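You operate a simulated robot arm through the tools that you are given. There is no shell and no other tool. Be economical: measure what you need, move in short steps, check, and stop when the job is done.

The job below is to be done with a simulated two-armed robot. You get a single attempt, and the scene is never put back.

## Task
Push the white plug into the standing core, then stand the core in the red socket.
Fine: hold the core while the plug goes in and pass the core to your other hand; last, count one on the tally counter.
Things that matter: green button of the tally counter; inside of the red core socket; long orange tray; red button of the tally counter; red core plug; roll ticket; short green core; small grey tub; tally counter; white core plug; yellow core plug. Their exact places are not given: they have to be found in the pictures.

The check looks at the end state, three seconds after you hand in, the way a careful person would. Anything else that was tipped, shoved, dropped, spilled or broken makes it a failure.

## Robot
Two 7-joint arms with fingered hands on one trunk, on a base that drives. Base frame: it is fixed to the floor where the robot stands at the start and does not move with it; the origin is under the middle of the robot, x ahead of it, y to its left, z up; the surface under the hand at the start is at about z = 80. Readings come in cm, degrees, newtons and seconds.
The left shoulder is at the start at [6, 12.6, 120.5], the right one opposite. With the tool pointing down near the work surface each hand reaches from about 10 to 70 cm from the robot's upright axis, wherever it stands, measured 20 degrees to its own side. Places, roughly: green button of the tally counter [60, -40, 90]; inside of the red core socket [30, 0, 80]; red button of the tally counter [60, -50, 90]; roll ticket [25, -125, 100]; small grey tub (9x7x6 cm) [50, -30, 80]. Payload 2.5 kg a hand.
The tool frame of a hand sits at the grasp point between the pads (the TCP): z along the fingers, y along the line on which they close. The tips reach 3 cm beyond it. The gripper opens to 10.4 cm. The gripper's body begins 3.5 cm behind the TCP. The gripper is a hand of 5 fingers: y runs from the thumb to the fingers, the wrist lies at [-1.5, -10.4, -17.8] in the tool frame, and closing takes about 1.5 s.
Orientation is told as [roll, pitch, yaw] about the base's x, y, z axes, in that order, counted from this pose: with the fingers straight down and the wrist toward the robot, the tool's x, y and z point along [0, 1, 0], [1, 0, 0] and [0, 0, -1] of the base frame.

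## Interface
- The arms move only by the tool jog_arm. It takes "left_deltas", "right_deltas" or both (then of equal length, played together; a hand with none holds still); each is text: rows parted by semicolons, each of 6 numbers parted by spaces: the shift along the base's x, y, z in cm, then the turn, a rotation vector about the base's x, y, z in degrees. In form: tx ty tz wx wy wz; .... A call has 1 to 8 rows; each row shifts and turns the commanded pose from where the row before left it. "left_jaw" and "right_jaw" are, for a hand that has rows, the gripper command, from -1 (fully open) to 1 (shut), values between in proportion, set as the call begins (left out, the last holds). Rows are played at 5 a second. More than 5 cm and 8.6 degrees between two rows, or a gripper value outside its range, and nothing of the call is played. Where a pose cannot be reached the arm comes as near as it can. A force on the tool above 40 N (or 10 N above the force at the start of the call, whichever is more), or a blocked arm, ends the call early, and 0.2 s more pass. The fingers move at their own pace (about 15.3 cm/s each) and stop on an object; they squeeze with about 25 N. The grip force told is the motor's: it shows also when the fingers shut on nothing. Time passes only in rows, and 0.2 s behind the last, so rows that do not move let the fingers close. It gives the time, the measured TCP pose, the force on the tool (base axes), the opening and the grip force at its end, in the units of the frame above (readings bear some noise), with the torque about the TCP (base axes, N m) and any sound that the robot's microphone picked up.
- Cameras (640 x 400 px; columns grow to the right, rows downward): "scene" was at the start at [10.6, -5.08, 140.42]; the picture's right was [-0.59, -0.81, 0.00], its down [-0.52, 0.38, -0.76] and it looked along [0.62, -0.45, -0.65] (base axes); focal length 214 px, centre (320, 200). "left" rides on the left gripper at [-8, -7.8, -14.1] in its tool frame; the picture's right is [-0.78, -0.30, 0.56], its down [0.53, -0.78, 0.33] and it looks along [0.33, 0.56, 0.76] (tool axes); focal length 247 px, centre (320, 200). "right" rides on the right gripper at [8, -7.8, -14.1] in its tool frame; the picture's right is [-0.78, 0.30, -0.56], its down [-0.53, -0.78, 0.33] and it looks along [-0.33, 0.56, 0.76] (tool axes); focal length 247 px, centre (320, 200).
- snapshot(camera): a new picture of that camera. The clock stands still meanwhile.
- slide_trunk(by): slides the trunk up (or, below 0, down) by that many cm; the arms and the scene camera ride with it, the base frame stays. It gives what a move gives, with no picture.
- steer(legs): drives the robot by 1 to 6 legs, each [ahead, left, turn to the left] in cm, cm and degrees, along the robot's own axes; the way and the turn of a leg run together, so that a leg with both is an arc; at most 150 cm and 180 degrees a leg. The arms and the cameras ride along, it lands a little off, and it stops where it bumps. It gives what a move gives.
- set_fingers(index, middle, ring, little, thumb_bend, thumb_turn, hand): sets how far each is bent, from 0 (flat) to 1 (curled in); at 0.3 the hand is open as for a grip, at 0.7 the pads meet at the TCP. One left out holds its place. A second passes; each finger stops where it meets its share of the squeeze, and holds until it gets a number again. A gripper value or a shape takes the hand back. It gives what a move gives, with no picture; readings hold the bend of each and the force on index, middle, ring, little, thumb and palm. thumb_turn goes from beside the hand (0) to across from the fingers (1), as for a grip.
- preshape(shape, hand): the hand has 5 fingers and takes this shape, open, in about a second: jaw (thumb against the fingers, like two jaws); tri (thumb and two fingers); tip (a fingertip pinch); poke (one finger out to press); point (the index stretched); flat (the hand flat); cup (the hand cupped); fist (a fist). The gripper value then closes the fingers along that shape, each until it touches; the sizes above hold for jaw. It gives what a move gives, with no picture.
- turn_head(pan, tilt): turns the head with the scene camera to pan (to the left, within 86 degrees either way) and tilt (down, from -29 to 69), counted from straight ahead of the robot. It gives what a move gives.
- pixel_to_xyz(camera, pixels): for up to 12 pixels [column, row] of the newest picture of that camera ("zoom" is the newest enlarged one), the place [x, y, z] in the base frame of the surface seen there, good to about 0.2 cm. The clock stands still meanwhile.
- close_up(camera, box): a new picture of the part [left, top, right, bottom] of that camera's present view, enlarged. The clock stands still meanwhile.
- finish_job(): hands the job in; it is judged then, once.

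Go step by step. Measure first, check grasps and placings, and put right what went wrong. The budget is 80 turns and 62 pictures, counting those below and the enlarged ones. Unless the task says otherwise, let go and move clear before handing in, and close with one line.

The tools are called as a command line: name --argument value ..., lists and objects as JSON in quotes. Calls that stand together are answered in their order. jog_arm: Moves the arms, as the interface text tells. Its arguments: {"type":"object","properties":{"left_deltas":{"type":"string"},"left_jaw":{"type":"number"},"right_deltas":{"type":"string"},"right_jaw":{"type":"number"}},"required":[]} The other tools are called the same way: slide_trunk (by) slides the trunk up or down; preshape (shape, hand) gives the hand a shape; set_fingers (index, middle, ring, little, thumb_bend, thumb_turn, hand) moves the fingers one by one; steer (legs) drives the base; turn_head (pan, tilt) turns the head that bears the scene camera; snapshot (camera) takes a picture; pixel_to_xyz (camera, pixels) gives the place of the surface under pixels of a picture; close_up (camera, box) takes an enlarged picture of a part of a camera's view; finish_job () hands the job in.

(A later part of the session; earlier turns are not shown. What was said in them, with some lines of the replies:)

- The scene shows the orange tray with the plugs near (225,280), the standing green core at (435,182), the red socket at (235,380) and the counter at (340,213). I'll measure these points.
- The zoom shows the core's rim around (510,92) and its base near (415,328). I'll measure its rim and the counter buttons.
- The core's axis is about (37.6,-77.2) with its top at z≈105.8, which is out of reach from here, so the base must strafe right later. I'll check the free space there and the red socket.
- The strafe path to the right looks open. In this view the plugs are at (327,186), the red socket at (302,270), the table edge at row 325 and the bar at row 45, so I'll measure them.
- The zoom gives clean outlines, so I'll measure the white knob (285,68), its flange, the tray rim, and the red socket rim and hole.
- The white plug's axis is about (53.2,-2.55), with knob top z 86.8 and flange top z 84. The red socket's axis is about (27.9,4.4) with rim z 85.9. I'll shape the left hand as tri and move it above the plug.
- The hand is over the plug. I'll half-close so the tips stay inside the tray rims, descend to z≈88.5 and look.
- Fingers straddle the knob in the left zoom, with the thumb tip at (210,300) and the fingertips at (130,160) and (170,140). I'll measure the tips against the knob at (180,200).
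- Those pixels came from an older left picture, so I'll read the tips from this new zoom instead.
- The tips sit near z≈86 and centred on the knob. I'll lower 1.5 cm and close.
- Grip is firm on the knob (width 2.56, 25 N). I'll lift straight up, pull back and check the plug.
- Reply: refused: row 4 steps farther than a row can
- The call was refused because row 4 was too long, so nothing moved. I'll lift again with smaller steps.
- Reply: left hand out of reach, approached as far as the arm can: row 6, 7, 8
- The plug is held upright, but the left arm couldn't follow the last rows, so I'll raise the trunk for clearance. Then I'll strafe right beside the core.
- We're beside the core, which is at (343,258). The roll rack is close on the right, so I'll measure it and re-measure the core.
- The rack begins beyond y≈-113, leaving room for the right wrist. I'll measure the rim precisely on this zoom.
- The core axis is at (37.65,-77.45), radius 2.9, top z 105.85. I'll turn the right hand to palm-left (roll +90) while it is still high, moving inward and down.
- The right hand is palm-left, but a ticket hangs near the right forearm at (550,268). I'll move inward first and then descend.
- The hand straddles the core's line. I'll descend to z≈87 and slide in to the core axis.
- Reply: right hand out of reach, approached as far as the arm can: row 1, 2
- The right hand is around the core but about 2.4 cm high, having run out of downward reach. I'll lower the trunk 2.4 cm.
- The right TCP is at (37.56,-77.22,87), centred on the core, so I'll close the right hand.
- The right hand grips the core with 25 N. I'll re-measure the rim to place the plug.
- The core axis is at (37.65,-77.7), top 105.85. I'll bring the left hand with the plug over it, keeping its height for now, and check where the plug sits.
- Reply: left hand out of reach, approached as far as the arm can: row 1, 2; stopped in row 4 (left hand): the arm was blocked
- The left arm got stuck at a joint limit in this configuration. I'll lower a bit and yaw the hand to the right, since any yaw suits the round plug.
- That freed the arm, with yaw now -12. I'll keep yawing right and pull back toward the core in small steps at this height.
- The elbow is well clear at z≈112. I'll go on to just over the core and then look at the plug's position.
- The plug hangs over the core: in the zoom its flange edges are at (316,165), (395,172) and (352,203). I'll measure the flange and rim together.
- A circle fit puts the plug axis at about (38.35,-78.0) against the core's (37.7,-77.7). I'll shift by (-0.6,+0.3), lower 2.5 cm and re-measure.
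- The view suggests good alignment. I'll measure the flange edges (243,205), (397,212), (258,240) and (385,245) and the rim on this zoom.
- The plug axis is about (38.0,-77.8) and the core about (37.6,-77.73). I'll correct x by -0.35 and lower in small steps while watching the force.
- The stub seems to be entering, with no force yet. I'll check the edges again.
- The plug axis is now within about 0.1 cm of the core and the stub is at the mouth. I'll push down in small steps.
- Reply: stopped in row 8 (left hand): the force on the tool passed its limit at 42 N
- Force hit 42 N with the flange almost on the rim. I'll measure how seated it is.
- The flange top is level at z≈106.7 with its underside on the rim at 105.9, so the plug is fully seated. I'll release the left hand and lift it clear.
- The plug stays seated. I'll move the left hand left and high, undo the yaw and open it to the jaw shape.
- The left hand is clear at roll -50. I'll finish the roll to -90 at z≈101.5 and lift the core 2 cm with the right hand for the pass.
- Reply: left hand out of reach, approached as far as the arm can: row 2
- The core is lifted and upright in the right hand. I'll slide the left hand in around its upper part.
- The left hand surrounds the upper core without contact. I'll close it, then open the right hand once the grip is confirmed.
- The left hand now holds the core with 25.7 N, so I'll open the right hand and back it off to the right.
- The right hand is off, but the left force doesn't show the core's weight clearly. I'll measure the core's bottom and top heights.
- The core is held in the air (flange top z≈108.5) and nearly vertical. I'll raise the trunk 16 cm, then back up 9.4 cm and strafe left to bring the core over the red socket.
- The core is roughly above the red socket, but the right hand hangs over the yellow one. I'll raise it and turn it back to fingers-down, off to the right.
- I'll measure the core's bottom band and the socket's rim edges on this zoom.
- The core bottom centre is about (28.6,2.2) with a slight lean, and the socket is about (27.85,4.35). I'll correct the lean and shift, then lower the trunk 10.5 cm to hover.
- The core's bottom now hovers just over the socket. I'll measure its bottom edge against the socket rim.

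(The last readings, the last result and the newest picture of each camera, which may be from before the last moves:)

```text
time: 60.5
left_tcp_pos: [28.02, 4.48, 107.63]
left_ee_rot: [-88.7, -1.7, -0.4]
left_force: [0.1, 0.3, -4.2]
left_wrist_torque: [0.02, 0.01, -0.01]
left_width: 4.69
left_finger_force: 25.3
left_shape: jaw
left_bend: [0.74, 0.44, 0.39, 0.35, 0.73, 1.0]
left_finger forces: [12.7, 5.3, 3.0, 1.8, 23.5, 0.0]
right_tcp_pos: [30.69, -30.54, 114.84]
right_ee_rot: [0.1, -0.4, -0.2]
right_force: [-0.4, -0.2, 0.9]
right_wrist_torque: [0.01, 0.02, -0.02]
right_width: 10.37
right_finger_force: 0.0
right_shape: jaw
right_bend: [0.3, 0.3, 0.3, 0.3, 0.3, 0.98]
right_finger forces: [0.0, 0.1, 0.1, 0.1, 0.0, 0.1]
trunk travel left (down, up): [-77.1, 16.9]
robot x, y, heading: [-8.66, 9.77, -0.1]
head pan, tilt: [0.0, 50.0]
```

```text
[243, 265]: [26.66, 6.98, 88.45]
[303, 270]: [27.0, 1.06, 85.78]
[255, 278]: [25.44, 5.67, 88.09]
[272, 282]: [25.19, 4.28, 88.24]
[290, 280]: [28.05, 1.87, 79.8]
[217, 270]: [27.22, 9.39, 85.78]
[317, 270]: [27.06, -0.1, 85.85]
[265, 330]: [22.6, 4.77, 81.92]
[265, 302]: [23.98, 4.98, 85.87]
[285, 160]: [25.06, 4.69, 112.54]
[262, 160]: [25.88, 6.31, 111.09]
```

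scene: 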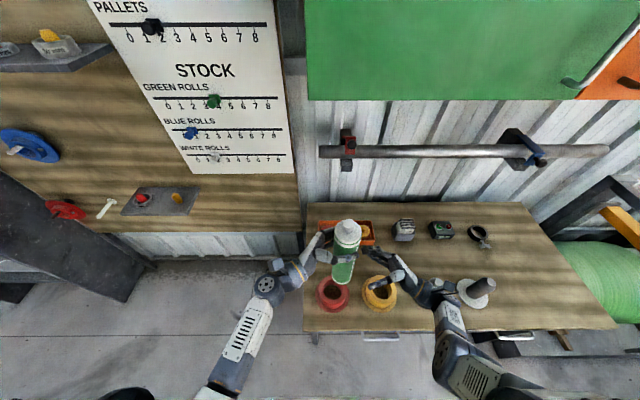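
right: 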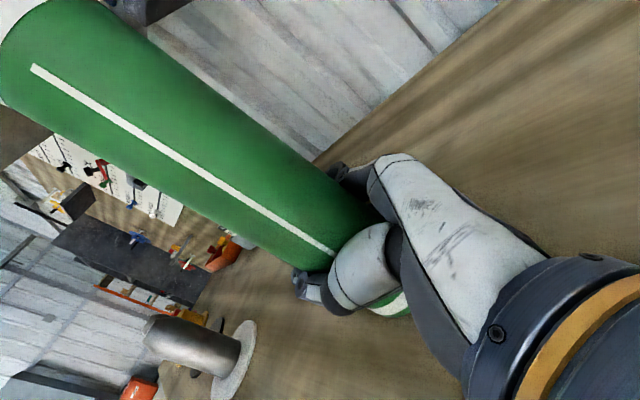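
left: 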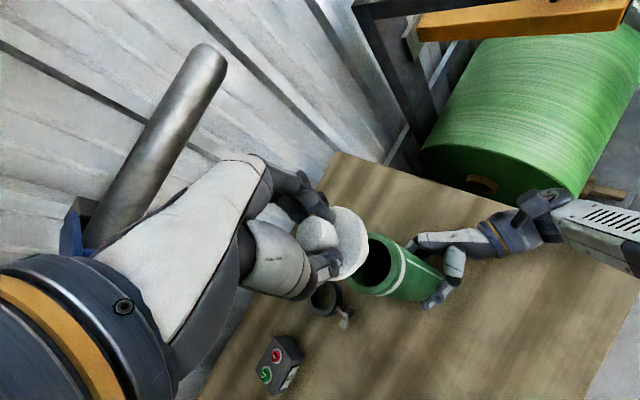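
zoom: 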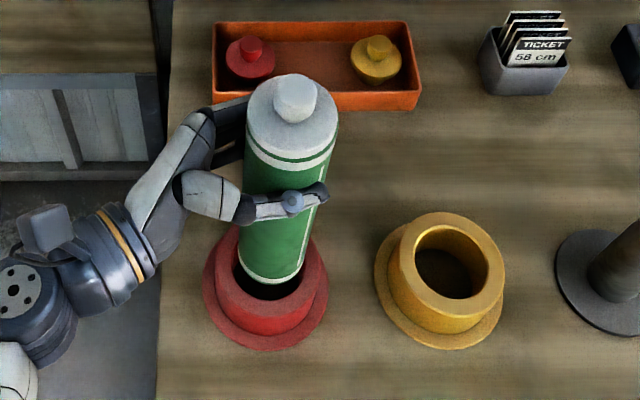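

The core bottom centre is about (28.05,4.55) and the socket about (27.87,4.6), well inside the clearance. I'll nudge x by -0.15 and lower with the trunk 5 cm, then with the arm under the force limit.

jog_arm --left_deltas "-0.15 0 0 0 0 0; 0 0 0 0 0 0"

slide_trunk --by -5

jog_arm --left_deltas "0 0 -0.5 0 0 0; 0 0 -0.5 0 0 0; 0 0 -0.4 0 0 0; 0 0 -0.3 0 0 0; 0 0 -0.3 0 0 0; 0 0 0 0 0 0"

close_up --camera "scene" --box '[290, 200, 410, 320]'

```text
time: 61.1
left_tcp_pos: [27.93, 4.44, 107.56]
left_ee_rot: [-88.8, -1.6, -0.1]
left_force: [-0.4, -1.0, -3.8]
left_wrist_torque: [-0.01, 0.06, 0.0]
left_width: 4.73
left_finger_force: 25.3
left_shape: jaw
left_bend: [0.74, 0.44, 0.39, 0.35, 0.73, 1.0]
left_finger forces: [12.7, 5.3, 3.0, 1.8, 23.5, 0.0]
right_tcp_pos: [30.71, -30.39, 114.9]
right_ee_rot: [0.2, -0.4, -0.2]
right_force: [-0.8, 0.9, -0.8]
right_wrist_torque: [-0.02, -0.01, 0.0]
right_width: 10.36
right_finger_force: 0.1
right_shape: jaw
right_bend: [0.3, 0.3, 0.3, 0.3, 0.3, 0.98]
right_finger forces: [0.0, 0.0, 0.1, 0.0, 0.0, 0.0]
trunk travel left (down, up): [-77.1, 16.9]
robot x, y, heading: [-9.08, 9.49, -0.5]
head pan, tilt: [0.0, 50.0]
```

```text
time: 62.0
left_tcp_pos: [27.68, 4.44, 103.11]
left_ee_rot: [-89.2, -2.2, -0.3]
left_force: [-5.1, 3.7, 27.8]
left_wrist_torque: [0.05, -0.35, 0.06]
left_width: 4.3
left_finger_force: 25.1
left_shape: jaw
left_bend: [0.75, 0.49, 0.45, 0.32, 0.79, 0.95]
left_finger forces: [15.2, 0.9, 2.7, 3.6, 25.1, 0.0]
right_tcp_pos: [30.5, -30.42, 110.06]
right_ee_rot: [0.1, -0.5, -0.2]
right_force: [0.3, -0.6, -0.5]
right_wrist_torque: [0.01, 0.02, 0.0]
right_width: 10.37
right_finger_force: 0.1
right_shape: jaw
right_bend: [0.3, 0.3, 0.3, 0.3, 0.3, 0.98]
right_finger forces: [0.0, 0.0, 0.0, 0.1, 0.1, 0.1]
trunk travel left (down, up): [-72.1, 21.9]
robot x, y, heading: [-9.06, 9.58, -0.3]
head pan, tilt: [0.0, 50.0]
```

```text
time: 63.1
left_tcp_pos: [27.76, 4.18, 101.83]
left_ee_rot: [-90.1, -2.5, -0.3]
left_force: [-7.7, 3.9, 18.8]
left_wrist_torque: [0.27, 0.35, 0.07]
left_width: 4.24
left_finger_force: 24.7
left_shape: jaw
left_bend: [0.76, 0.5, 0.45, 0.33, 0.79, 0.94]
left_finger forces: [22.3, 0.1, 0.2, 3.2, 31.0, 0.0]
right_tcp_pos: [30.55, -30.53, 109.87]
right_ee_rot: [0.0, -0.4, -0.3]
right_force: [0.1, -0.5, -0.3]
right_wrist_torque: [-0.02, -0.03, 0.0]
right_width: 10.34
right_finger_force: 0.1
right_shape: jaw
right_bend: [0.3, 0.3, 0.3, 0.3, 0.3, 0.98]
right_finger forces: [0.0, 0.0, 0.0, 0.0, 0.0, 0.0]
trunk travel left (down, up): [-72.1, 21.9]
robot x, y, heading: [-9.16, 9.45, -0.4]
head pan, tilt: [0.0, 50.0]
stopped in row 5 (left hand): the force on the tool passed its limit at 41 N (the readings are from after the stop); the commanded pose is now the measured one
```

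```text
3.33 times, centred on (350, 260) of scene
```

zoom: 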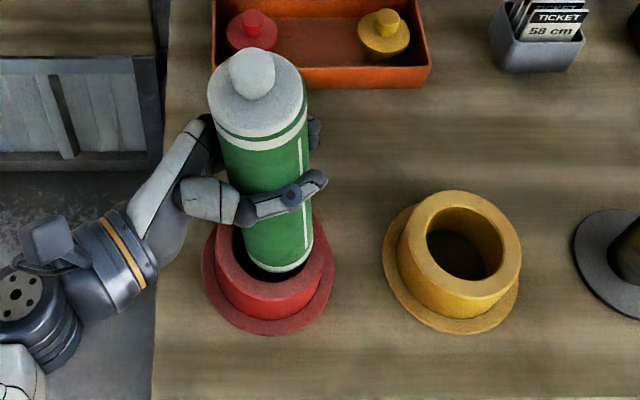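

The bottom caught the rim on the right side and the core has tilted in the grip (top to the left at (250,75)). I'll raise it clear of the socket and re-measure everything.

jog_arm --left_deltas "0 0 1 0 0 0; 0 0 1 0 0 0; 0 0 2 0 0 0; 0 0 2 0 0 0; 0 0 0 0 0 0"

close_up --camera "scene" --box '[290, 200, 410, 320]'

```text
time: 64.3
left_tcp_pos: [27.75, 4.59, 107.18]
left_ee_rot: [-89.4, -2.2, -0.2]
left_force: [-0.1, -0.6, -3.5]
left_wrist_torque: [-0.06, 0.01, -0.01]
left_width: 4.22
left_finger_force: 24.7
left_shape: jaw
left_bend: [0.76, 0.5, 0.43, 0.29, 0.79, 0.99]
left_finger forces: [22.4, 0.1, 4.2, 4.7, 30.8, 0.0]
right_tcp_pos: [30.65, -30.43, 109.88]
right_ee_rot: [0.2, -0.5, -0.2]
right_force: [0.7, 0.2, 0.1]
right_wrist_torque: [-0.01, 0.02, -0.01]
right_width: 10.37
right_finger_force: 0.1
right_shape: jaw
right_bend: [0.3, 0.3, 0.3, 0.3, 0.3, 0.98]
right_finger forces: [0.1, 0.0, 0.1, 0.0, 0.1, 0.0]
trunk travel left (down, up): [-72.1, 21.9]
robot x, y, heading: [-9.11, 9.33, -0.2]
head pan, tilt: [0.0, 50.0]
```

```text
3.33 times, centred on (350, 260) of scene
```

zoom: 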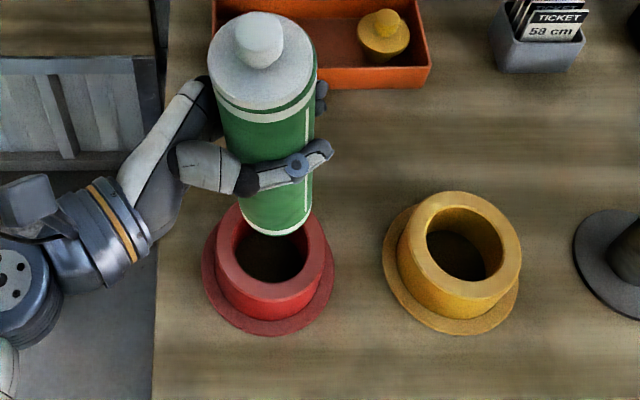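

Now clear. I'll measure the core's bottom edge, the flange and the socket rim.

pixel_to_xyz --camera "zoom" --pixels '[[243, 218], [255, 230], [277, 234], [295, 231], [310, 220], [211, 75], [313, 75], [262, 107], [219, 250], [324, 250], [270, 294], [270, 284]]'

```text
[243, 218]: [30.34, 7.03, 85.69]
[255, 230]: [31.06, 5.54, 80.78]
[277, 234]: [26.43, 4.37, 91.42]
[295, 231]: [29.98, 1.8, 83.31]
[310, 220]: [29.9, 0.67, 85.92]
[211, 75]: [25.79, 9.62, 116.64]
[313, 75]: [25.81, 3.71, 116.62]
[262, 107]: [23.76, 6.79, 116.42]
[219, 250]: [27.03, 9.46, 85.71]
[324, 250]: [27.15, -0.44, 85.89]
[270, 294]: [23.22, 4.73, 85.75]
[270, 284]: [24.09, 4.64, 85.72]
```

The core slid up about 3 cm in the grip and leans roughly 5° (top at about (26.75,6.67), bottom at about (29.3,4.2)). I'll rotate it back upright and shift it over the hole, still hovering.

jog_arm --left_deltas "0 -0.4 0 1.8 1.8 0; 0.1 -0.5 0 1.8 1.8 0; 0.1 -0.4 0 1.7 1.7 0; 0 0 0 0 0 0; 0 0 0 0 0 0"

close_up --camera "scene" --box '[310, 200, 390, 280]'

```text
time: 65.5
left_tcp_pos: [27.98, 3.07, 107.34]
left_ee_rot: [-84.2, 3.1, -0.3]
left_force: [1.1, -0.1, -3.8]
left_wrist_torque: [-0.05, 0.02, -0.03]
left_width: 4.24
left_finger_force: 25.0
left_shape: jaw
left_bend: [0.76, 0.5, 0.43, 0.29, 0.79, 0.99]
left_finger forces: [22.5, 0.0, 4.3, 4.7, 30.6, 0.1]
right_tcp_pos: [30.7, -30.45, 109.86]
right_ee_rot: [0.1, -0.4, -0.2]
right_force: [0.1, -0.7, -0.8]
right_wrist_torque: [0.01, -0.01, -0.01]
right_width: 10.38
right_finger_force: 0.1
right_shape: jaw
right_bend: [0.3, 0.3, 0.3, 0.3, 0.3, 0.98]
right_finger forces: [0.0, 0.2, 0.0, 0.0, 0.0, 0.0]
trunk travel left (down, up): [-72.1, 21.9]
robot x, y, heading: [-8.82, 9.49, -0.6]
head pan, tilt: [0.0, 50.0]
```

```text
5.00 times, centred on (350, 240) of scene
```

zoom: 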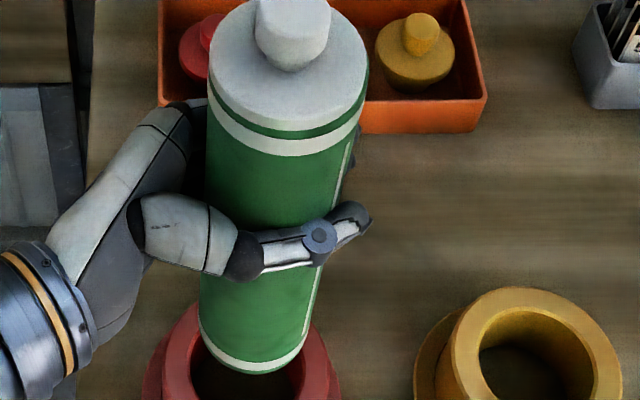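

Upright by eye. I'll measure bottom and flange edges at several points for circle fits.

pixel_to_xyz --camera "zoom" --pixels '[[203, 328], [210, 345], [225, 360], [250, 370], [280, 363], [302, 342], [211, 70], [365, 70], [235, 105], [285, 118], [340, 103], [285, 240]]'

```text
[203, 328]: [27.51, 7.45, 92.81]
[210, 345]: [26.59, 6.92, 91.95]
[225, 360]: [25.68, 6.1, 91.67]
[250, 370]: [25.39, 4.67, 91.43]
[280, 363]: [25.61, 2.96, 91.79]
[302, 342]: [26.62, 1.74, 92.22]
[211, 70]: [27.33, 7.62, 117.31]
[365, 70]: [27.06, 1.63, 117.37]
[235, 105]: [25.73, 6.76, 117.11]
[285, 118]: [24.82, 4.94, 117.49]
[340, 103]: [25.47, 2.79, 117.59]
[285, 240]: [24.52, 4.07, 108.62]
```

Bottom centre is (28.25,4.45), top (27.8,4.7), socket about (27.83,4.5). I'll make a final small tilt and shift, lower to just above the rim and check.

jog_arm --left_deltas "-0.12 -0.1 0 0.5 1 0; 0 0 -1 0 0 0; 0 0 -1 0 0 0; 0 0 -1 0 0 0; 0 0 -0.8 0 0 0; 0 0 0 0 0 0; 0 0 0 0 0 0"

close_up --camera "scene" --box '[310, 220, 390, 300]'

```text
time: 67.1
left_tcp_pos: [28.02, 3.23, 103.7]
left_ee_rot: [-83.8, 4.2, -0.2]
left_force: [-0.1, -0.2, -4.1]
left_wrist_torque: [-0.06, 0.0, 0.0]
left_width: 4.24
left_finger_force: 24.8
left_shape: jaw
left_bend: [0.76, 0.5, 0.43, 0.29, 0.79, 0.99]
left_finger forces: [22.3, 0.0, 4.3, 4.6, 30.6, 0.1]
right_tcp_pos: [30.6, -30.49, 109.92]
right_ee_rot: [0.1, -0.4, -0.1]
right_force: [0.8, 0.7, -0.2]
right_wrist_torque: [-0.04, -0.03, -0.03]
right_width: 10.38
right_finger_force: 0.0
right_shape: jaw
right_bend: [0.3, 0.3, 0.3, 0.3, 0.3, 0.98]
right_finger forces: [0.0, 0.0, 0.0, 0.1, 0.1, 0.1]
trunk travel left (down, up): [-72.1, 21.9]
robot x, y, heading: [-9.01, 9.2, -0.2]
head pan, tilt: [0.0, 50.0]
```

```text
5.00 times, centred on (350, 260) of scene
```

zoom: 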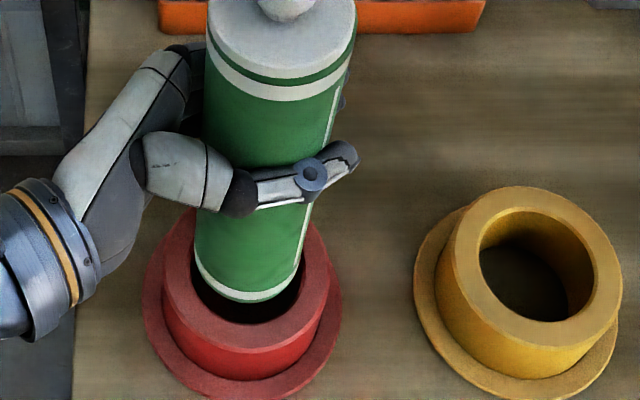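

The bottom is right over the hole. I'll measure both circles once more.

pixel_to_xyz --camera "zoom" --pixels '[[197, 262], [207, 280], [222, 292], [245, 299], [272, 293], [292, 275], [188, 280], [308, 280], [245, 327], [165, 290], [326, 290], [245, 350]]'

```text
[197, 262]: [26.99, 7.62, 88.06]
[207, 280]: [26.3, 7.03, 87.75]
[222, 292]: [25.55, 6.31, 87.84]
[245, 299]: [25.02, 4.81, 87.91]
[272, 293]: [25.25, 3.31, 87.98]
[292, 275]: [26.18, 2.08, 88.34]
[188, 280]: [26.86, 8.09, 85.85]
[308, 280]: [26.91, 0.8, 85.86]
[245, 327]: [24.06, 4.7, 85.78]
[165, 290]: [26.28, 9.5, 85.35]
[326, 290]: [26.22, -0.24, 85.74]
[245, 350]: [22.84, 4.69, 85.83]
```

Core bottom is about (27.9,4.63) and the hole about (27.82,4.45), radius 3.5. I'll shift y by -0.15 and lower 3 cm gently, watching the force.

jog_arm --left_deltas "-0.05 -0.15 0 0 0 0; 0 0 -0.5 0 0 0; 0 0 -0.5 0 0 0; 0 0 -0.5 0 0 0; 0 0 -0.5 0 0 0; 0 0 -0.5 0 0 0; 0 0 -0.5 0 0 0; 0 0 0 0 0 0"

```text
time: 68.8
left_tcp_pos: [28.25, 2.71, 102.03]
left_ee_rot: [-85.1, 2.8, -0.2]
left_force: [-4.7, 3.3, 16.9]
left_wrist_torque: [0.27, 0.21, 0.05]
left_width: 4.22
left_finger_force: 24.9
left_shape: jaw
left_bend: [0.76, 0.5, 0.45, 0.31, 0.79, 0.96]
left_finger forces: [22.5, 0.0, 2.2, 3.5, 29.9, 0.0]
right_tcp_pos: [30.66, -30.46, 109.9]
right_ee_rot: [0.2, -0.5, -0.3]
right_force: [0.3, 0.2, 0.0]
right_wrist_torque: [0.04, 0.03, 0.0]
right_width: 10.37
right_finger_force: 0.1
right_shape: jaw
right_bend: [0.3, 0.3, 0.3, 0.3, 0.3, 0.98]
right_finger forces: [0.1, 0.0, 0.0, 0.0, 0.0, 0.0]
trunk travel left (down, up): [-72.1, 21.9]
robot x, y, heading: [-8.99, 9.38, -0.2]
head pan, tilt: [0.0, 50.0]
stopped in row 8 (left hand): the force on the tool passed its limit at 41 N (the readings are from after the stop); the commanded pose is now the measured one
```

It caught again near z≈84.7, and the reaction torque says the contact is on the rear-right edge. I'll look at the contact.

close_up --camera "scene" --box '[310, 220, 390, 300]'

pixel_to_xyz --camera "zoom" --pixels '[[215, 300], [230, 310], [250, 312], [275, 308], [295, 290], [303, 270], [188, 280], [308, 280], [245, 327], [200, 270], [210, 60], [350, 60]]'

```text
5.00 times, centred on (350, 260) of scene
```

zoom: 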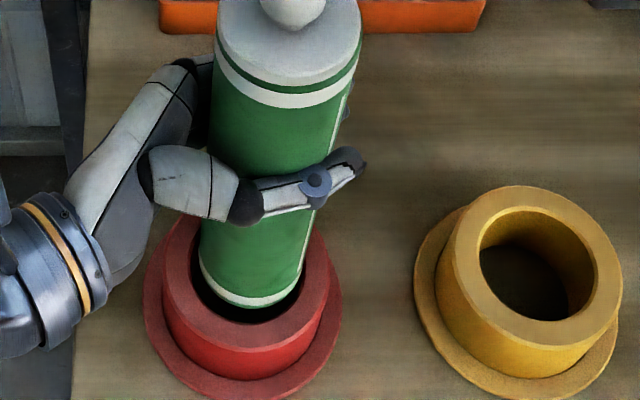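

```text
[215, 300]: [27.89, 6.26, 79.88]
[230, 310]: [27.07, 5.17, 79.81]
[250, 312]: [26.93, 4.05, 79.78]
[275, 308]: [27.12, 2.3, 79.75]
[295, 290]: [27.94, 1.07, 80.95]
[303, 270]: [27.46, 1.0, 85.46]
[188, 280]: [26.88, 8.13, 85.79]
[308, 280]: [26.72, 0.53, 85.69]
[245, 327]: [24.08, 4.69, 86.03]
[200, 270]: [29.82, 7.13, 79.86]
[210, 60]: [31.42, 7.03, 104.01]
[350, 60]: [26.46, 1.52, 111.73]
```

The picture shows a dark gap at front-left, so the core sits too far rear-right. I'll raise 2.5 cm, restore the tilt, shift front-left and re-measure.

jog_arm --left_deltas "0 0 1 0 0 0; 0 0 1.2 0 0 0; -0.3 0.3 0.3 0.7 0.7 0; -0.2 0.2 0 0.6 0.7 0; 0 0 0 0 0 0; 0 0 0 0 0 0"

close_up --camera "scene" --box '[310, 220, 390, 300]'

```text
time: 70.2
left_tcp_pos: [27.62, 3.33, 104.13]
left_ee_rot: [-83.4, 4.7, -0.1]
left_force: [0.0, 1.1, -4.4]
left_wrist_torque: [-0.04, -0.03, 0.0]
left_width: 4.22
left_finger_force: 24.7
left_shape: jaw
left_bend: [0.76, 0.5, 0.44, 0.28, 0.79, 0.98]
left_finger forces: [20.9, 0.0, 4.9, 7.1, 31.6, 0.0]
right_tcp_pos: [30.74, -30.4, 109.86]
right_ee_rot: [0.1, -0.4, -0.2]
right_force: [0.6, 0.8, 0.0]
right_wrist_torque: [-0.01, -0.01, 0.02]
right_width: 10.39
right_finger_force: 0.1
right_shape: jaw
right_bend: [0.3, 0.3, 0.3, 0.3, 0.3, 0.98]
right_finger forces: [0.0, 0.1, 0.0, 0.0, 0.0, 0.0]
trunk travel left (down, up): [-72.1, 21.9]
robot x, y, heading: [-8.45, 9.78, -0.6]
head pan, tilt: [0.0, 50.0]
```

```text
5.00 times, centred on (350, 260) of scene
```

zoom: 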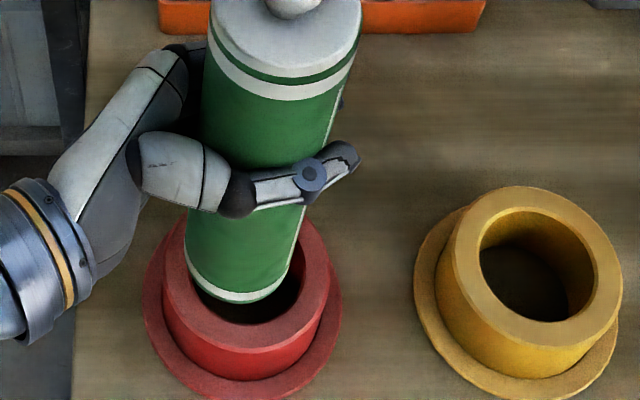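

pixel_to_xyz --camera "zoom" --pixels '[[188, 255], [196, 276], [212, 291], [236, 300], [262, 295], [284, 275], [216, 40], [356, 45], [240, 65], [285, 75], [330, 65], [210, 50]]'

```text
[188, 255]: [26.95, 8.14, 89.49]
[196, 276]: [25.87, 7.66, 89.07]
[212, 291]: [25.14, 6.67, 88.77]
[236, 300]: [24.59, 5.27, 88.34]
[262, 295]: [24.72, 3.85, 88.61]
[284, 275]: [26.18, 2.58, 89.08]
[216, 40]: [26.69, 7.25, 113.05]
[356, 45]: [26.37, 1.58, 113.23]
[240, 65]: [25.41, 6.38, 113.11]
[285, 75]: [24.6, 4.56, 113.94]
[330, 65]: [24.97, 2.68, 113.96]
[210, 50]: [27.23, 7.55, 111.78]
```

The bottom is at (27.45,5.15) and leans slightly in y. I'll straighten it, aim the bottom at about (27.45,4.73) to counter the rear-right bias, and lower gently.

jog_arm --left_deltas "0 0 0 -0.8 0 0; 0 0 -0.5 -0.7 0 0; 0 0 -0.6 0 0 0; 0 0 -0.6 0 0 0; 0 0 -0.5 0 0 0; 0 0 -0.5 0 0 0; 0 0 -0.4 0 0 0; 0 0 -0.4 0 0 0"

```text
time: 72.0
left_tcp_pos: [27.58, 3.34, 100.77]
left_ee_rot: [-84.9, 4.6, -0.3]
left_force: [-0.5, -0.3, -3.8]
left_wrist_torque: [-0.06, 0.01, 0.05]
left_width: 4.23
left_finger_force: 25.0
left_shape: jaw
left_bend: [0.76, 0.5, 0.44, 0.28, 0.79, 0.98]
left_finger forces: [20.9, 0.1, 4.9, 7.1, 31.5, 0.0]
right_tcp_pos: [30.82, -30.51, 109.92]
right_ee_rot: [0.2, -0.4, -0.2]
right_force: [0.6, 0.2, 0.3]
right_wrist_torque: [0.02, -0.01, 0.01]
right_width: 10.37
right_finger_force: 0.0
right_shape: jaw
right_bend: [0.3, 0.3, 0.3, 0.3, 0.3, 0.98]
right_finger forces: [0.0, 0.0, 0.1, 0.0, 0.0, 0.0]
trunk travel left (down, up): [-72.1, 21.9]
robot x, y, heading: [-8.65, 9.71, -0.5]
head pan, tilt: [0.0, 50.0]
```

No contact force now, so the core is entering. I'll keep lowering toward the floor in small steps.

jog_arm --left_deltas "0 0 -0.5 0 0 0; 0 0 -0.5 0 0 0; 0 0 -0.5 0 0 0; 0 0 -0.5 0 0 0; 0 0 -0.4 0 0 0; 0 0 -0.4 0 0 0; 0 0 -0.3 0 0 0; 0 0 0 0 0 0"

```text
time: 73.8
left_tcp_pos: [27.69, 3.23, 97.54]
left_ee_rot: [-84.9, 4.6, -0.2]
left_force: [0.2, -0.5, -3.9]
left_wrist_torque: [-0.08, 0.0, 0.01]
left_width: 4.23
left_finger_force: 25.2
left_shape: jaw
left_bend: [0.76, 0.5, 0.44, 0.28, 0.79, 0.98]
left_finger forces: [21.0, 0.0, 4.9, 7.1, 31.5, 0.1]
right_tcp_pos: [30.73, -30.47, 109.78]
right_ee_rot: [0.1, -0.4, -0.3]
right_force: [0.3, 0.3, 0.3]
right_wrist_torque: [0.02, -0.01, -0.02]
right_width: 10.37
right_finger_force: 0.0
right_shape: jaw
right_bend: [0.3, 0.3, 0.3, 0.3, 0.3, 0.98]
right_finger forces: [0.0, 0.0, 0.1, 0.1, 0.0, 0.1]
trunk travel left (down, up): [-72.1, 21.9]
robot x, y, heading: [-8.8, 9.6, -0.4]
head pan, tilt: [0.0, 50.0]
```

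Still free, with the bottom near z≈81. I'll go down until it touches the socket floor.

jog_arm --left_deltas "0 0 -0.3 0 0 0; 0 0 -0.3 0 0 0; 0 0 -0.2 0 0 0; 0 0 -0.2 0 0 0; 0 0 0 0 0 0"

close_up --camera "scene" --box '[310, 220, 390, 300]'

pixel_to_xyz --camera "zoom" --pixels '[[280, 118], [215, 80], [350, 85], [240, 105], [320, 110]]'

```text
time: 75.0
left_tcp_pos: [27.62, 3.35, 96.61]
left_ee_rot: [-84.9, 4.7, -0.1]
left_force: [-0.2, 0.5, -4.3]
left_wrist_torque: [-0.09, 0.03, -0.01]
left_width: 4.23
left_finger_force: 24.9
left_shape: jaw
left_bend: [0.76, 0.5, 0.44, 0.28, 0.79, 0.98]
left_finger forces: [21.0, 0.0, 4.9, 7.1, 31.4, 0.1]
right_tcp_pos: [30.72, -30.49, 109.99]
right_ee_rot: [0.1, -0.4, -0.2]
right_force: [0.5, -0.1, 0.1]
right_wrist_torque: [0.01, 0.0, 0.02]
right_width: 10.37
right_finger_force: 0.1
right_shape: jaw
right_bend: [0.3, 0.3, 0.3, 0.3, 0.3, 0.98]
right_finger forces: [0.1, 0.1, 0.0, 0.1, 0.1, 0.0]
trunk travel left (down, up): [-72.1, 21.9]
robot x, y, heading: [-8.98, 9.68, -0.5]
head pan, tilt: [0.0, 50.0]
```

```text
5.00 times, centred on (350, 260) of scene
```

zoom: 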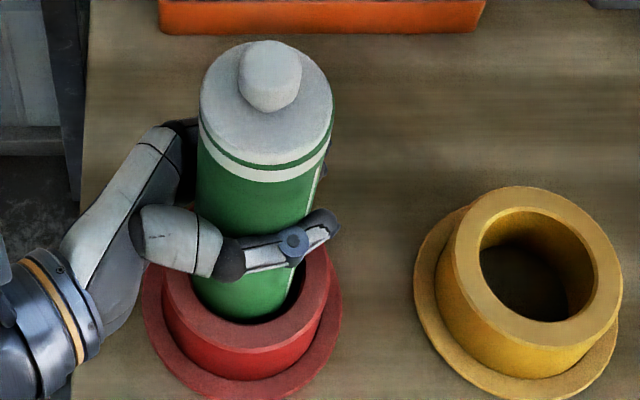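

```text
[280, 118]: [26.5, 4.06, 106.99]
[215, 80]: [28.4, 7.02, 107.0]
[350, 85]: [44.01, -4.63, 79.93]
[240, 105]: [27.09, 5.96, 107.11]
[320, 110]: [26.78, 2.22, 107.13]
```

Core is deep in the socket: flange top z≈107.05, so about 0.4 cm to the floor. I'll lower the rest and see contact.

jog_arm --left_deltas "0 0 -0.2 0 0 0; 0 0 -0.2 0 0 0; 0 0 -0.15 0 0 0; 0 0 0 0 0 0"

```text
time: 76.0
left_tcp_pos: [27.65, 3.25, 96.34]
left_ee_rot: [-85.0, 4.4, -0.2]
left_force: [-0.2, 1.8, 7.1]
left_wrist_torque: [0.14, -0.09, -0.02]
left_width: 4.24
left_finger_force: 24.8
left_shape: jaw
left_bend: [0.76, 0.5, 0.44, 0.28, 0.79, 0.98]
left_finger forces: [21.7, 0.0, 4.5, 6.7, 30.5, 0.0]
right_tcp_pos: [30.67, -30.41, 109.92]
right_ee_rot: [0.1, -0.5, -0.2]
right_force: [-0.2, -0.9, -0.4]
right_wrist_torque: [0.0, -0.01, 0.01]
right_width: 10.39
right_finger_force: 0.1
right_shape: jaw
right_bend: [0.3, 0.3, 0.3, 0.3, 0.3, 0.98]
right_finger forces: [0.0, 0.0, 0.0, 0.0, 0.0, 0.1]
trunk travel left (down, up): [-72.1, 21.9]
robot x, y, heading: [-9.45, 9.68, -0.5]
head pan, tilt: [0.0, 50.0]
```

The force flipped to +7 N: the core is standing on the socket floor. I'll open the left hand and back it straight off to the left.

jog_arm --left_deltas "0 0 0 0 0 0; 0 0 0 0 0 0; 0 0 0 0 0 0; 0 0 0 0 0 0; 0 0.5 0.05 0 0 0; 0 1.5 0.1 0 0 0; 0 3 0.2 0 0 0; 0 3 0.2 0 0 0" --left_jaw -1

jog_arm --left_deltas "0 3 0.3 0 0 0; 0 3 1 0 0 0; 0 3 3 0 0 0; 0 0 4 0 0 0; 0 0 4 0 0 0; 0 0 0 0 0 0"

snapshot --camera "scene"

```text
time: 77.8
left_tcp_pos: [27.66, 11.06, 96.64]
left_ee_rot: [-84.9, 4.7, -0.3]
left_force: [-0.7, 0.2, 0.2]
left_wrist_torque: [0.01, 0.0, -0.03]
left_width: 10.4
left_finger_force: 0.3
left_shape: jaw
left_bend: [0.3, 0.3, 0.3, 0.3, 0.3, 0.98]
left_finger forces: [0.1, 0.1, 0.0, 0.0, 0.1, 0.0]
right_tcp_pos: [30.64, -30.52, 109.81]
right_ee_rot: [0.1, -0.4, -0.3]
right_force: [0.9, 0.0, -0.1]
right_wrist_torque: [-0.01, 0.0, -0.01]
right_width: 10.36
right_finger_force: 0.1
right_shape: jaw
right_bend: [0.3, 0.3, 0.3, 0.3, 0.3, 0.98]
right_finger forces: [0.0, 0.0, 0.0, 0.0, 0.0, 0.0]
trunk travel left (down, up): [-72.1, 21.9]
robot x, y, heading: [-9.01, 10.02, -0.5]
head pan, tilt: [0.0, 50.0]
```

```text
time: 79.2
left_tcp_pos: [27.58, 20.25, 108.95]
left_ee_rot: [-85.0, 4.7, -0.1]
left_force: [-0.1, -0.3, 0.3]
left_wrist_torque: [0.0, 0.05, 0.01]
left_width: 10.36
left_finger_force: 0.1
left_shape: jaw
left_bend: [0.3, 0.3, 0.3, 0.3, 0.3, 0.98]
left_finger forces: [0.1, 0.0, 0.0, 0.0, 0.0, 0.0]
right_tcp_pos: [30.64, -30.5, 109.92]
right_ee_rot: [0.2, -0.5, -0.2]
right_force: [0.4, 0.0, 0.0]
right_wrist_torque: [0.01, 0.03, 0.0]
right_width: 10.36
right_finger_force: 0.0
right_shape: jaw
right_bend: [0.3, 0.3, 0.3, 0.3, 0.3, 0.98]
right_finger forces: [0.0, 0.1, 0.0, 0.0, 0.1, 0.0]
trunk travel left (down, up): [-72.1, 21.9]
robot x, y, heading: [-8.78, 9.42, -0.5]
head pan, tilt: [0.0, 50.0]
```

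```text
5 pictures are left
```

scene: 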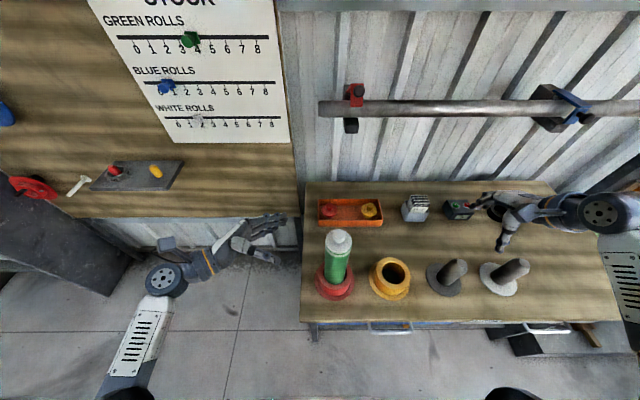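

The core stands in the red socket, with 5 pictures left. I'll move the left hand farther left and up, set the right hand to poke, raise the trunk, and drive toward the counter.

jog_arm --left_deltas "0 3 3 0 0 0; 0 3 3 0 0 0; 0 3 3 0 0 0; 0 3 2 0 0 0; 0 3 1 0 0 0; 0 0 0 0 0 0"

preshape --hand "right" --shape "poke"

slide_trunk --by 12

steer --legs '[[0, -22, 0], [8, 0, 0]]'

```text
time: 80.6
left_tcp_pos: [27.54, 35.37, 120.98]
left_ee_rot: [-84.8, 4.6, -0.3]
left_force: [0.5, -0.9, -0.8]
left_wrist_torque: [0.01, 0.01, -0.03]
left_width: 10.33
left_finger_force: 0.0
left_shape: jaw
left_bend: [0.3, 0.3, 0.3, 0.3, 0.3, 0.98]
left_finger forces: [0.0, 0.0, 0.0, 0.1, 0.1, 0.0]
right_tcp_pos: [30.56, -30.56, 109.81]
right_ee_rot: [0.1, -0.4, -0.2]
right_force: [0.1, 0.5, 0.3]
right_wrist_torque: [-0.01, 0.01, 0.0]
right_width: 10.36
right_finger_force: 0.0
right_shape: jaw
right_bend: [0.3, 0.3, 0.3, 0.3, 0.3, 0.98]
right_finger forces: [0.0, 0.0, 0.0, 0.0, 0.1, 0.0]
trunk travel left (down, up): [-72.1, 21.9]
robot x, y, heading: [-9.15, 9.54, -0.3]
head pan, tilt: [0.0, 50.0]
```

```text
time: 81.5
left_tcp_pos: [27.59, 35.24, 120.97]
left_ee_rot: [-84.9, 4.6, -0.2]
left_force: [-0.4, -0.3, -0.3]
left_wrist_torque: [0.04, -0.01, 0.04]
left_width: 10.37
left_finger_force: 0.1
left_shape: jaw
left_bend: [0.3, 0.3, 0.3, 0.3, 0.3, 0.98]
left_finger forces: [0.0, 0.1, 0.0, 0.0, 0.1, 0.0]
right_tcp_pos: [30.62, -30.41, 109.89]
right_ee_rot: [0.0, -0.3, -0.1]
right_force: [0.0, -0.3, 0.0]
right_wrist_torque: [-0.02, -0.04, -0.01]
right_width: 0.0
right_finger_force: 0.0
right_shape: poke
right_bend: [0.7, 0.7, 0.99, 0.99, 1.0, 1.0]
right_finger forces: [0.0, 0.0, 0.0, 0.1, 0.1, 0.0]
trunk travel left (down, up): [-72.1, 21.9]
robot x, y, heading: [-9.36, 9.53, -0.7]
head pan, tilt: [0.0, 50.0]
```

```text
time: 83.0
left_tcp_pos: [27.63, 35.23, 132.97]
left_ee_rot: [-84.9, 4.6, -0.2]
left_force: [0.2, -0.8, -1.0]
left_wrist_torque: [0.02, 0.0, -0.02]
left_width: 10.38
left_finger_force: 0.0
left_shape: jaw
left_bend: [0.3, 0.3, 0.3, 0.3, 0.3, 0.98]
left_finger forces: [0.0, 0.1, 0.1, 0.0, 0.1, 0.0]
right_tcp_pos: [30.5, -30.43, 121.89]
right_ee_rot: [0.2, -0.4, -0.1]
right_force: [-0.2, -0.3, -0.5]
right_wrist_torque: [-0.01, 0.01, 0.01]
right_width: 0.02
right_finger_force: 0.0
right_shape: poke
right_bend: [0.7, 0.7, 0.99, 0.99, 1.0, 1.0]
right_finger forces: [0.0, 0.0, 0.0, 0.0, 0.0, 0.0]
trunk travel left (down, up): [-84.1, 9.9]
robot x, y, heading: [-8.74, 9.74, -0.5]
head pan, tilt: [0.0, 50.0]
```

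```text
time: 85.3
left_tcp_pos: [35.26, 13.73, 133.02]
left_ee_rot: [-84.9, 4.7, -0.2]
left_force: [1.1, -0.1, 0.6]
left_wrist_torque: [-0.01, 0.0, -0.01]
left_width: 10.38
left_finger_force: 0.0
left_shape: jaw
left_bend: [0.3, 0.3, 0.3, 0.3, 0.3, 0.98]
left_finger forces: [0.0, 0.0, 0.0, 0.0, 0.0, 0.0]
right_tcp_pos: [38.44, -51.92, 121.91]
right_ee_rot: [0.1, -0.4, -0.2]
right_force: [-0.1, 0.0, 0.3]
right_wrist_torque: [-0.02, 0.0, -0.03]
right_width: 0.0
right_finger_force: 0.0
right_shape: poke
right_bend: [0.7, 0.7, 0.99, 0.99, 1.0, 1.0]
right_finger forces: [0.0, 0.1, 0.0, 0.1, 0.0, 0.1]
trunk travel left (down, up): [-84.1, 9.9]
robot x, y, heading: [-1.27, -12.17, -0.5]
head pan, tilt: [0.0, 50.0]
```

Poke curls index and middle to the grip plane, so I'll curl the middle finger away, leaving only the index out. Then I'll lower and move the hand over the green button.

set_fingers --hand "right" --index 0.6 --middle 1

slide_trunk --by -14

jog_arm --right_deltas "2 0.5 -2 0 0 0; 2.5 1 -1.5 0 0 0; 2.5 1 -1.5 0 0 0; 2.5 1 -1 0 0 0; 2.5 1 -1 0 0 0; 2 1 -1 0 0 0; 1.5 1 -1 0 0 0; 0 0 0 0 0 0"

snapshot --camera "right"

```text
time: 86.3
left_tcp_pos: [35.37, 13.74, 132.96]
left_ee_rot: [-84.9, 4.7, -0.3]
left_force: [0.2, 0.6, 0.3]
left_wrist_torque: [0.0, -0.04, -0.01]
left_width: 10.35
left_finger_force: 0.0
left_shape: jaw
left_bend: [0.3, 0.3, 0.3, 0.3, 0.3, 0.98]
left_finger forces: [0.1, 0.0, 0.0, 0.0, 0.0, 0.0]
right_tcp_pos: [38.29, -51.96, 121.87]
right_ee_rot: [0.1, -0.4, -0.2]
right_force: [0.1, -0.6, -0.2]
right_wrist_torque: [0.02, -0.01, -0.01]
right_width: 3.82
right_finger_force: 0.0
right_shape: fingers
right_bend: [0.6, 1.0, 0.99, 0.99, 1.0, 1.0]
right_finger forces: [0.0, 0.0, 0.0, 0.0, 0.0, 0.0]
trunk travel left (down, up): [-84.1, 9.9]
robot x, y, heading: [-1.48, -11.73, -0.4]
head pan, tilt: [0.0, 50.0]
```

```text
time: 87.9
left_tcp_pos: [35.26, 13.85, 119.01]
left_ee_rot: [-85.0, 4.6, -0.2]
left_force: [1.1, -0.5, 0.3]
left_wrist_torque: [0.01, -0.03, 0.02]
left_width: 10.39
left_finger_force: 0.0
left_shape: jaw
left_bend: [0.3, 0.3, 0.3, 0.3, 0.3, 0.98]
left_finger forces: [0.0, 0.0, 0.0, 0.0, 0.1, 0.1]
right_tcp_pos: [38.31, -52.06, 107.9]
right_ee_rot: [0.1, -0.4, -0.2]
right_force: [0.2, 0.6, 0.5]
right_wrist_torque: [-0.02, -0.01, -0.01]
right_width: 3.81
right_finger_force: 0.1
right_shape: fingers
right_bend: [0.6, 1.0, 0.99, 0.99, 1.0, 1.0]
right_finger forces: [0.0, 0.0, 0.0, 0.0, 0.1, 0.0]
trunk travel left (down, up): [-70.1, 23.9]
robot x, y, heading: [-1.53, -12.03, -0.5]
head pan, tilt: [0.0, 50.0]
```

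```text
time: 89.7
left_tcp_pos: [35.26, 13.85, 118.94]
left_ee_rot: [-84.9, 4.6, -0.2]
left_force: [-0.5, -0.6, -0.2]
left_wrist_torque: [0.02, -0.02, 0.03]
left_width: 10.37
left_finger_force: 0.1
left_shape: jaw
left_bend: [0.3, 0.3, 0.3, 0.3, 0.3, 0.98]
left_finger forces: [0.0, 0.0, 0.0, 0.0, 0.0, 0.0]
right_tcp_pos: [53.96, -45.55, 98.93]
right_ee_rot: [0.1, -0.4, -0.2]
right_force: [-0.4, 0.1, -0.1]
right_wrist_torque: [-0.01, -0.02, 0.01]
right_width: 3.82
right_finger_force: 0.1
right_shape: fingers
right_bend: [0.6, 1.0, 0.99, 0.99, 1.0, 1.0]
right_finger forces: [0.0, 0.0, 0.1, 0.1, 0.1, 0.0]
trunk travel left (down, up): [-70.1, 23.9]
robot x, y, heading: [-1.55, -12.23, -0.3]
head pan, tilt: [0.0, 50.0]
```

```text
4 pictures are left
```

right: 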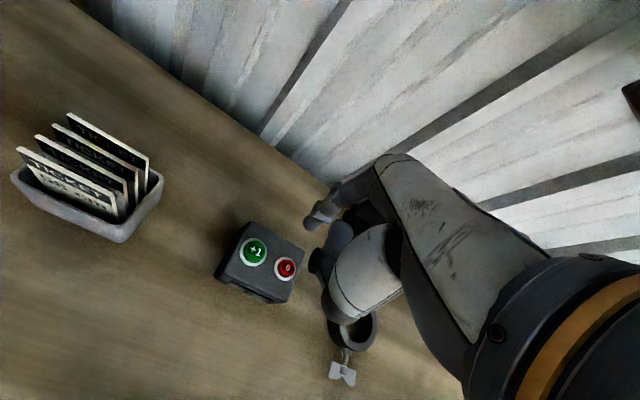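

The index tip is at (313,220) in the right view and the green button at (255,252). I'll measure both, and the other knuckles' lowest points.

pixel_to_xyz --camera "right" --pixels '[[312, 222], [316, 212], [325, 210], [308, 224], [315, 262], [320, 255], [335, 240], [330, 300], [254, 252], [286, 268], [340, 195]]'

```text
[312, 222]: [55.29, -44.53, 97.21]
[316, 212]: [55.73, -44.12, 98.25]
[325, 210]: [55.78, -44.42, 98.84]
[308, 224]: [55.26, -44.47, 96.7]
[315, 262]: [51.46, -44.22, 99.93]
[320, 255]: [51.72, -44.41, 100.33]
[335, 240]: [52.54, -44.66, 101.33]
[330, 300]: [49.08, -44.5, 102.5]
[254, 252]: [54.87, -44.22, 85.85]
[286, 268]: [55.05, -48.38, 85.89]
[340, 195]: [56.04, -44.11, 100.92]
```

The index tip is about (55.8,-44.8,96.3) against the button at (54.87,-44.22,85.85). I'll shift, go down to about 1.5 cm above, and check.

jog_arm --right_deltas "-0.9 0.5 -1 0 0 0; 0 0 -2 0 0 0; 0 0 -2 0 0 0; 0 0 -2 0 0 0; 0 0 -1.5 0 0 0; 0 0 0 0 0 0; 0 0 0 0 0 0"

close_up --camera "right" --box '[240, 160, 400, 300]'

```text
time: 91.3
left_tcp_pos: [35.26, 13.78, 118.96]
left_ee_rot: [-85.0, 4.6, -0.2]
left_force: [0.1, 0.2, 0.2]
left_wrist_torque: [0.02, -0.02, -0.02]
left_width: 10.37
left_finger_force: 0.0
left_shape: jaw
left_bend: [0.3, 0.3, 0.3, 0.3, 0.3, 0.98]
left_finger forces: [0.0, 0.0, 0.0, 0.0, 0.0, 0.1]
right_tcp_pos: [52.86, -44.98, 90.4]
right_ee_rot: [0.0, -0.4, -0.2]
right_force: [-1.0, 0.3, 0.1]
right_wrist_torque: [-0.02, 0.01, -0.03]
right_width: 3.84
right_finger_force: 0.0
right_shape: fingers
right_bend: [0.6, 1.0, 0.99, 0.99, 1.0, 1.0]
right_finger forces: [0.1, 0.1, 0.0, 0.0, 0.0, 0.0]
trunk travel left (down, up): [-70.1, 23.9]
robot x, y, heading: [-1.24, -11.97, -0.5]
head pan, tilt: [0.0, 50.0]
```

```text
2.86 times, centred on (320, 230) of right
```

zoom: 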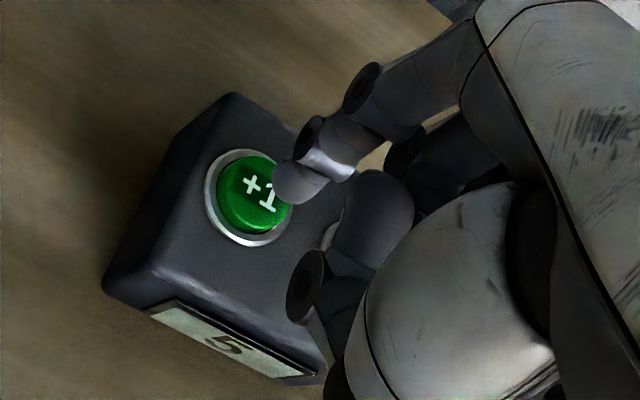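

The fingertip is at (287,185) near the green button centre at (250,200). I'll measure both.

pixel_to_xyz --camera "zoom" --pixels '[[283, 185], [290, 198], [300, 175], [278, 180], [245, 200], [225, 185], [250, 225], [308, 290], [212, 200], [270, 235], [330, 240]]'

```text
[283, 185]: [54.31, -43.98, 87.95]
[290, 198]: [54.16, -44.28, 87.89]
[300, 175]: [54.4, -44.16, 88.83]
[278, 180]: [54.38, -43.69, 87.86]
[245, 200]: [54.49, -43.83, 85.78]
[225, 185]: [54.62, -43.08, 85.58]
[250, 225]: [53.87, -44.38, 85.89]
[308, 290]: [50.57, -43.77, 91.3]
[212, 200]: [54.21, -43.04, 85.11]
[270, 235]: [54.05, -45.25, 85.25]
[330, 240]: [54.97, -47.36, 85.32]
```

Tip centre is within about 0.4 cm of the button centre. I'll nudge and press down slowly.

jog_arm --right_deltas "-0.3 0.3 0 0 0 0; 0 0 -0.4 0 0 0; 0 0 -0.4 0 0 0; 0 0 -0.3 0 0 0; 0 0 -0.3 0 0 0; 0 0 -0.3 0 0 0; 0 0 0 0 0 0"

```text
time: 92.9
left_tcp_pos: [35.31, 13.77, 118.99]
left_ee_rot: [-84.9, 4.5, -0.2]
left_force: [0.9, 0.4, -0.4]
left_wrist_torque: [0.02, 0.04, 0.01]
left_width: 10.38
left_finger_force: 0.1
left_shape: jaw
left_bend: [0.3, 0.3, 0.3, 0.3, 0.3, 0.98]
left_finger forces: [0.1, 0.0, 0.0, 0.0, 0.0, 0.0]
right_tcp_pos: [52.64, -44.61, 88.74]
right_ee_rot: [0.2, -0.4, -0.1]
right_force: [0.7, 0.9, 3.7]
right_wrist_torque: [0.04, -0.09, 0.0]
right_width: 3.81
right_finger_force: 1.8
right_shape: fingers
right_bend: [0.6, 1.0, 0.99, 0.99, 1.0, 1.0]
right_finger forces: [3.1, 0.0, 0.0, 0.1, 0.0, 0.0]
trunk travel left (down, up): [-70.1, 23.9]
robot x, y, heading: [-1.7, -11.56, -0.2]
head pan, tilt: [0.0, 50.0]
heard: click
```

Contact at 3.7 N and a click was heard, which is one count. I'll lift straight up and check the display.

jog_arm --right_deltas "0 0 2 0 0 0; 0 0 3 0 0 0; 0 0 4 0 0 0; -1 0 4 0 0 0; -3 0 2 0 0 0; -3 -1 2 0 0 0; -3 -1 0 0 0 0; 0 0 0 0 0 0"

close_up --camera "right" --box '[160, 120, 360, 260]'

snapshot --camera "scene"

```text
time: 94.7
left_tcp_pos: [35.37, 13.87, 119.09]
left_ee_rot: [-84.9, 4.6, -0.1]
left_force: [0.6, -0.1, 0.2]
left_wrist_torque: [-0.03, -0.02, 0.0]
left_width: 10.41
left_finger_force: 0.0
left_shape: jaw
left_bend: [0.3, 0.3, 0.3, 0.3, 0.3, 0.98]
left_finger forces: [0.0, 0.1, 0.1, 0.0, 0.1, 0.0]
right_tcp_pos: [42.57, -46.71, 105.81]
right_ee_rot: [0.0, -0.4, -0.2]
right_force: [-0.4, -0.2, -0.2]
right_wrist_torque: [0.04, 0.01, 0.01]
right_width: 3.81
right_finger_force: 0.0
right_shape: fingers
right_bend: [0.6, 1.0, 0.99, 0.99, 1.0, 1.0]
right_finger forces: [0.1, 0.0, 0.1, 0.1, 0.0, 0.0]
trunk travel left (down, up): [-70.1, 23.9]
robot x, y, heading: [-1.05, -12.12, -0.2]
head pan, tilt: [0.0, 50.0]
```

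```text
2.86 times, centred on (260, 190) of right
```

zoom: 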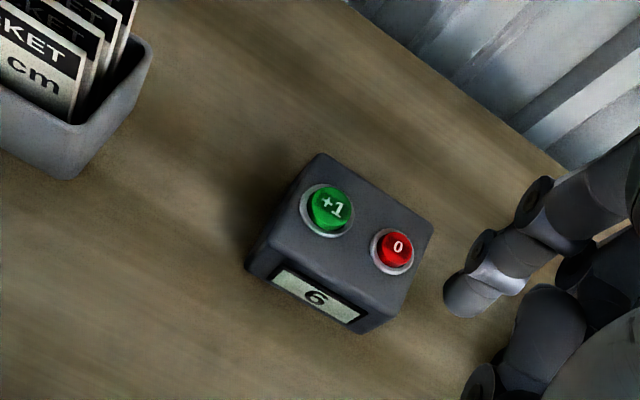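

```text
1 pictures are left
```

scene: 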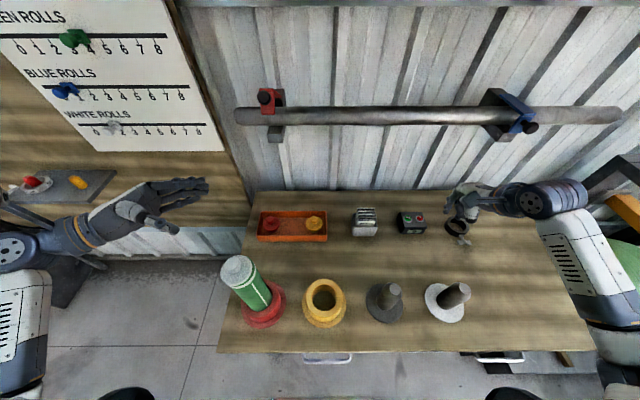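

The display reads 6 (it was 5), and both hands are clear. I'll verify the core is upright and the plug seated by measuring its top.

pixel_to_xyz --camera "scene" --pixels '[[224, 275], [240, 282], [255, 268], [248, 280], [230, 262], [262, 310], [270, 300], [240, 316], [282, 300]]'

```text
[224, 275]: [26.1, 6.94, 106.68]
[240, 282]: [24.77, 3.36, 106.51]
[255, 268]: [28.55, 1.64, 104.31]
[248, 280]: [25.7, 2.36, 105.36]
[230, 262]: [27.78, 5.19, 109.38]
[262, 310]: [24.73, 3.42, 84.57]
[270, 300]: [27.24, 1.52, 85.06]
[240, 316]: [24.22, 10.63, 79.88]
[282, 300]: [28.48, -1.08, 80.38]
```

The flange top reads z≈106.6, and the core's front face is at x≈24.75 both top and bottom. So it stands upright on the socket floor with the plug seated, and I'm handing in.

finish_job

```text
The job is handed in.
```

The white plug is in the core, the core was passed from the right hand to the left and stands in the red socket, and the counter went from 5 to 6. On the way in, the core's bottom caught on the socket rim twice before it went in cleanly.
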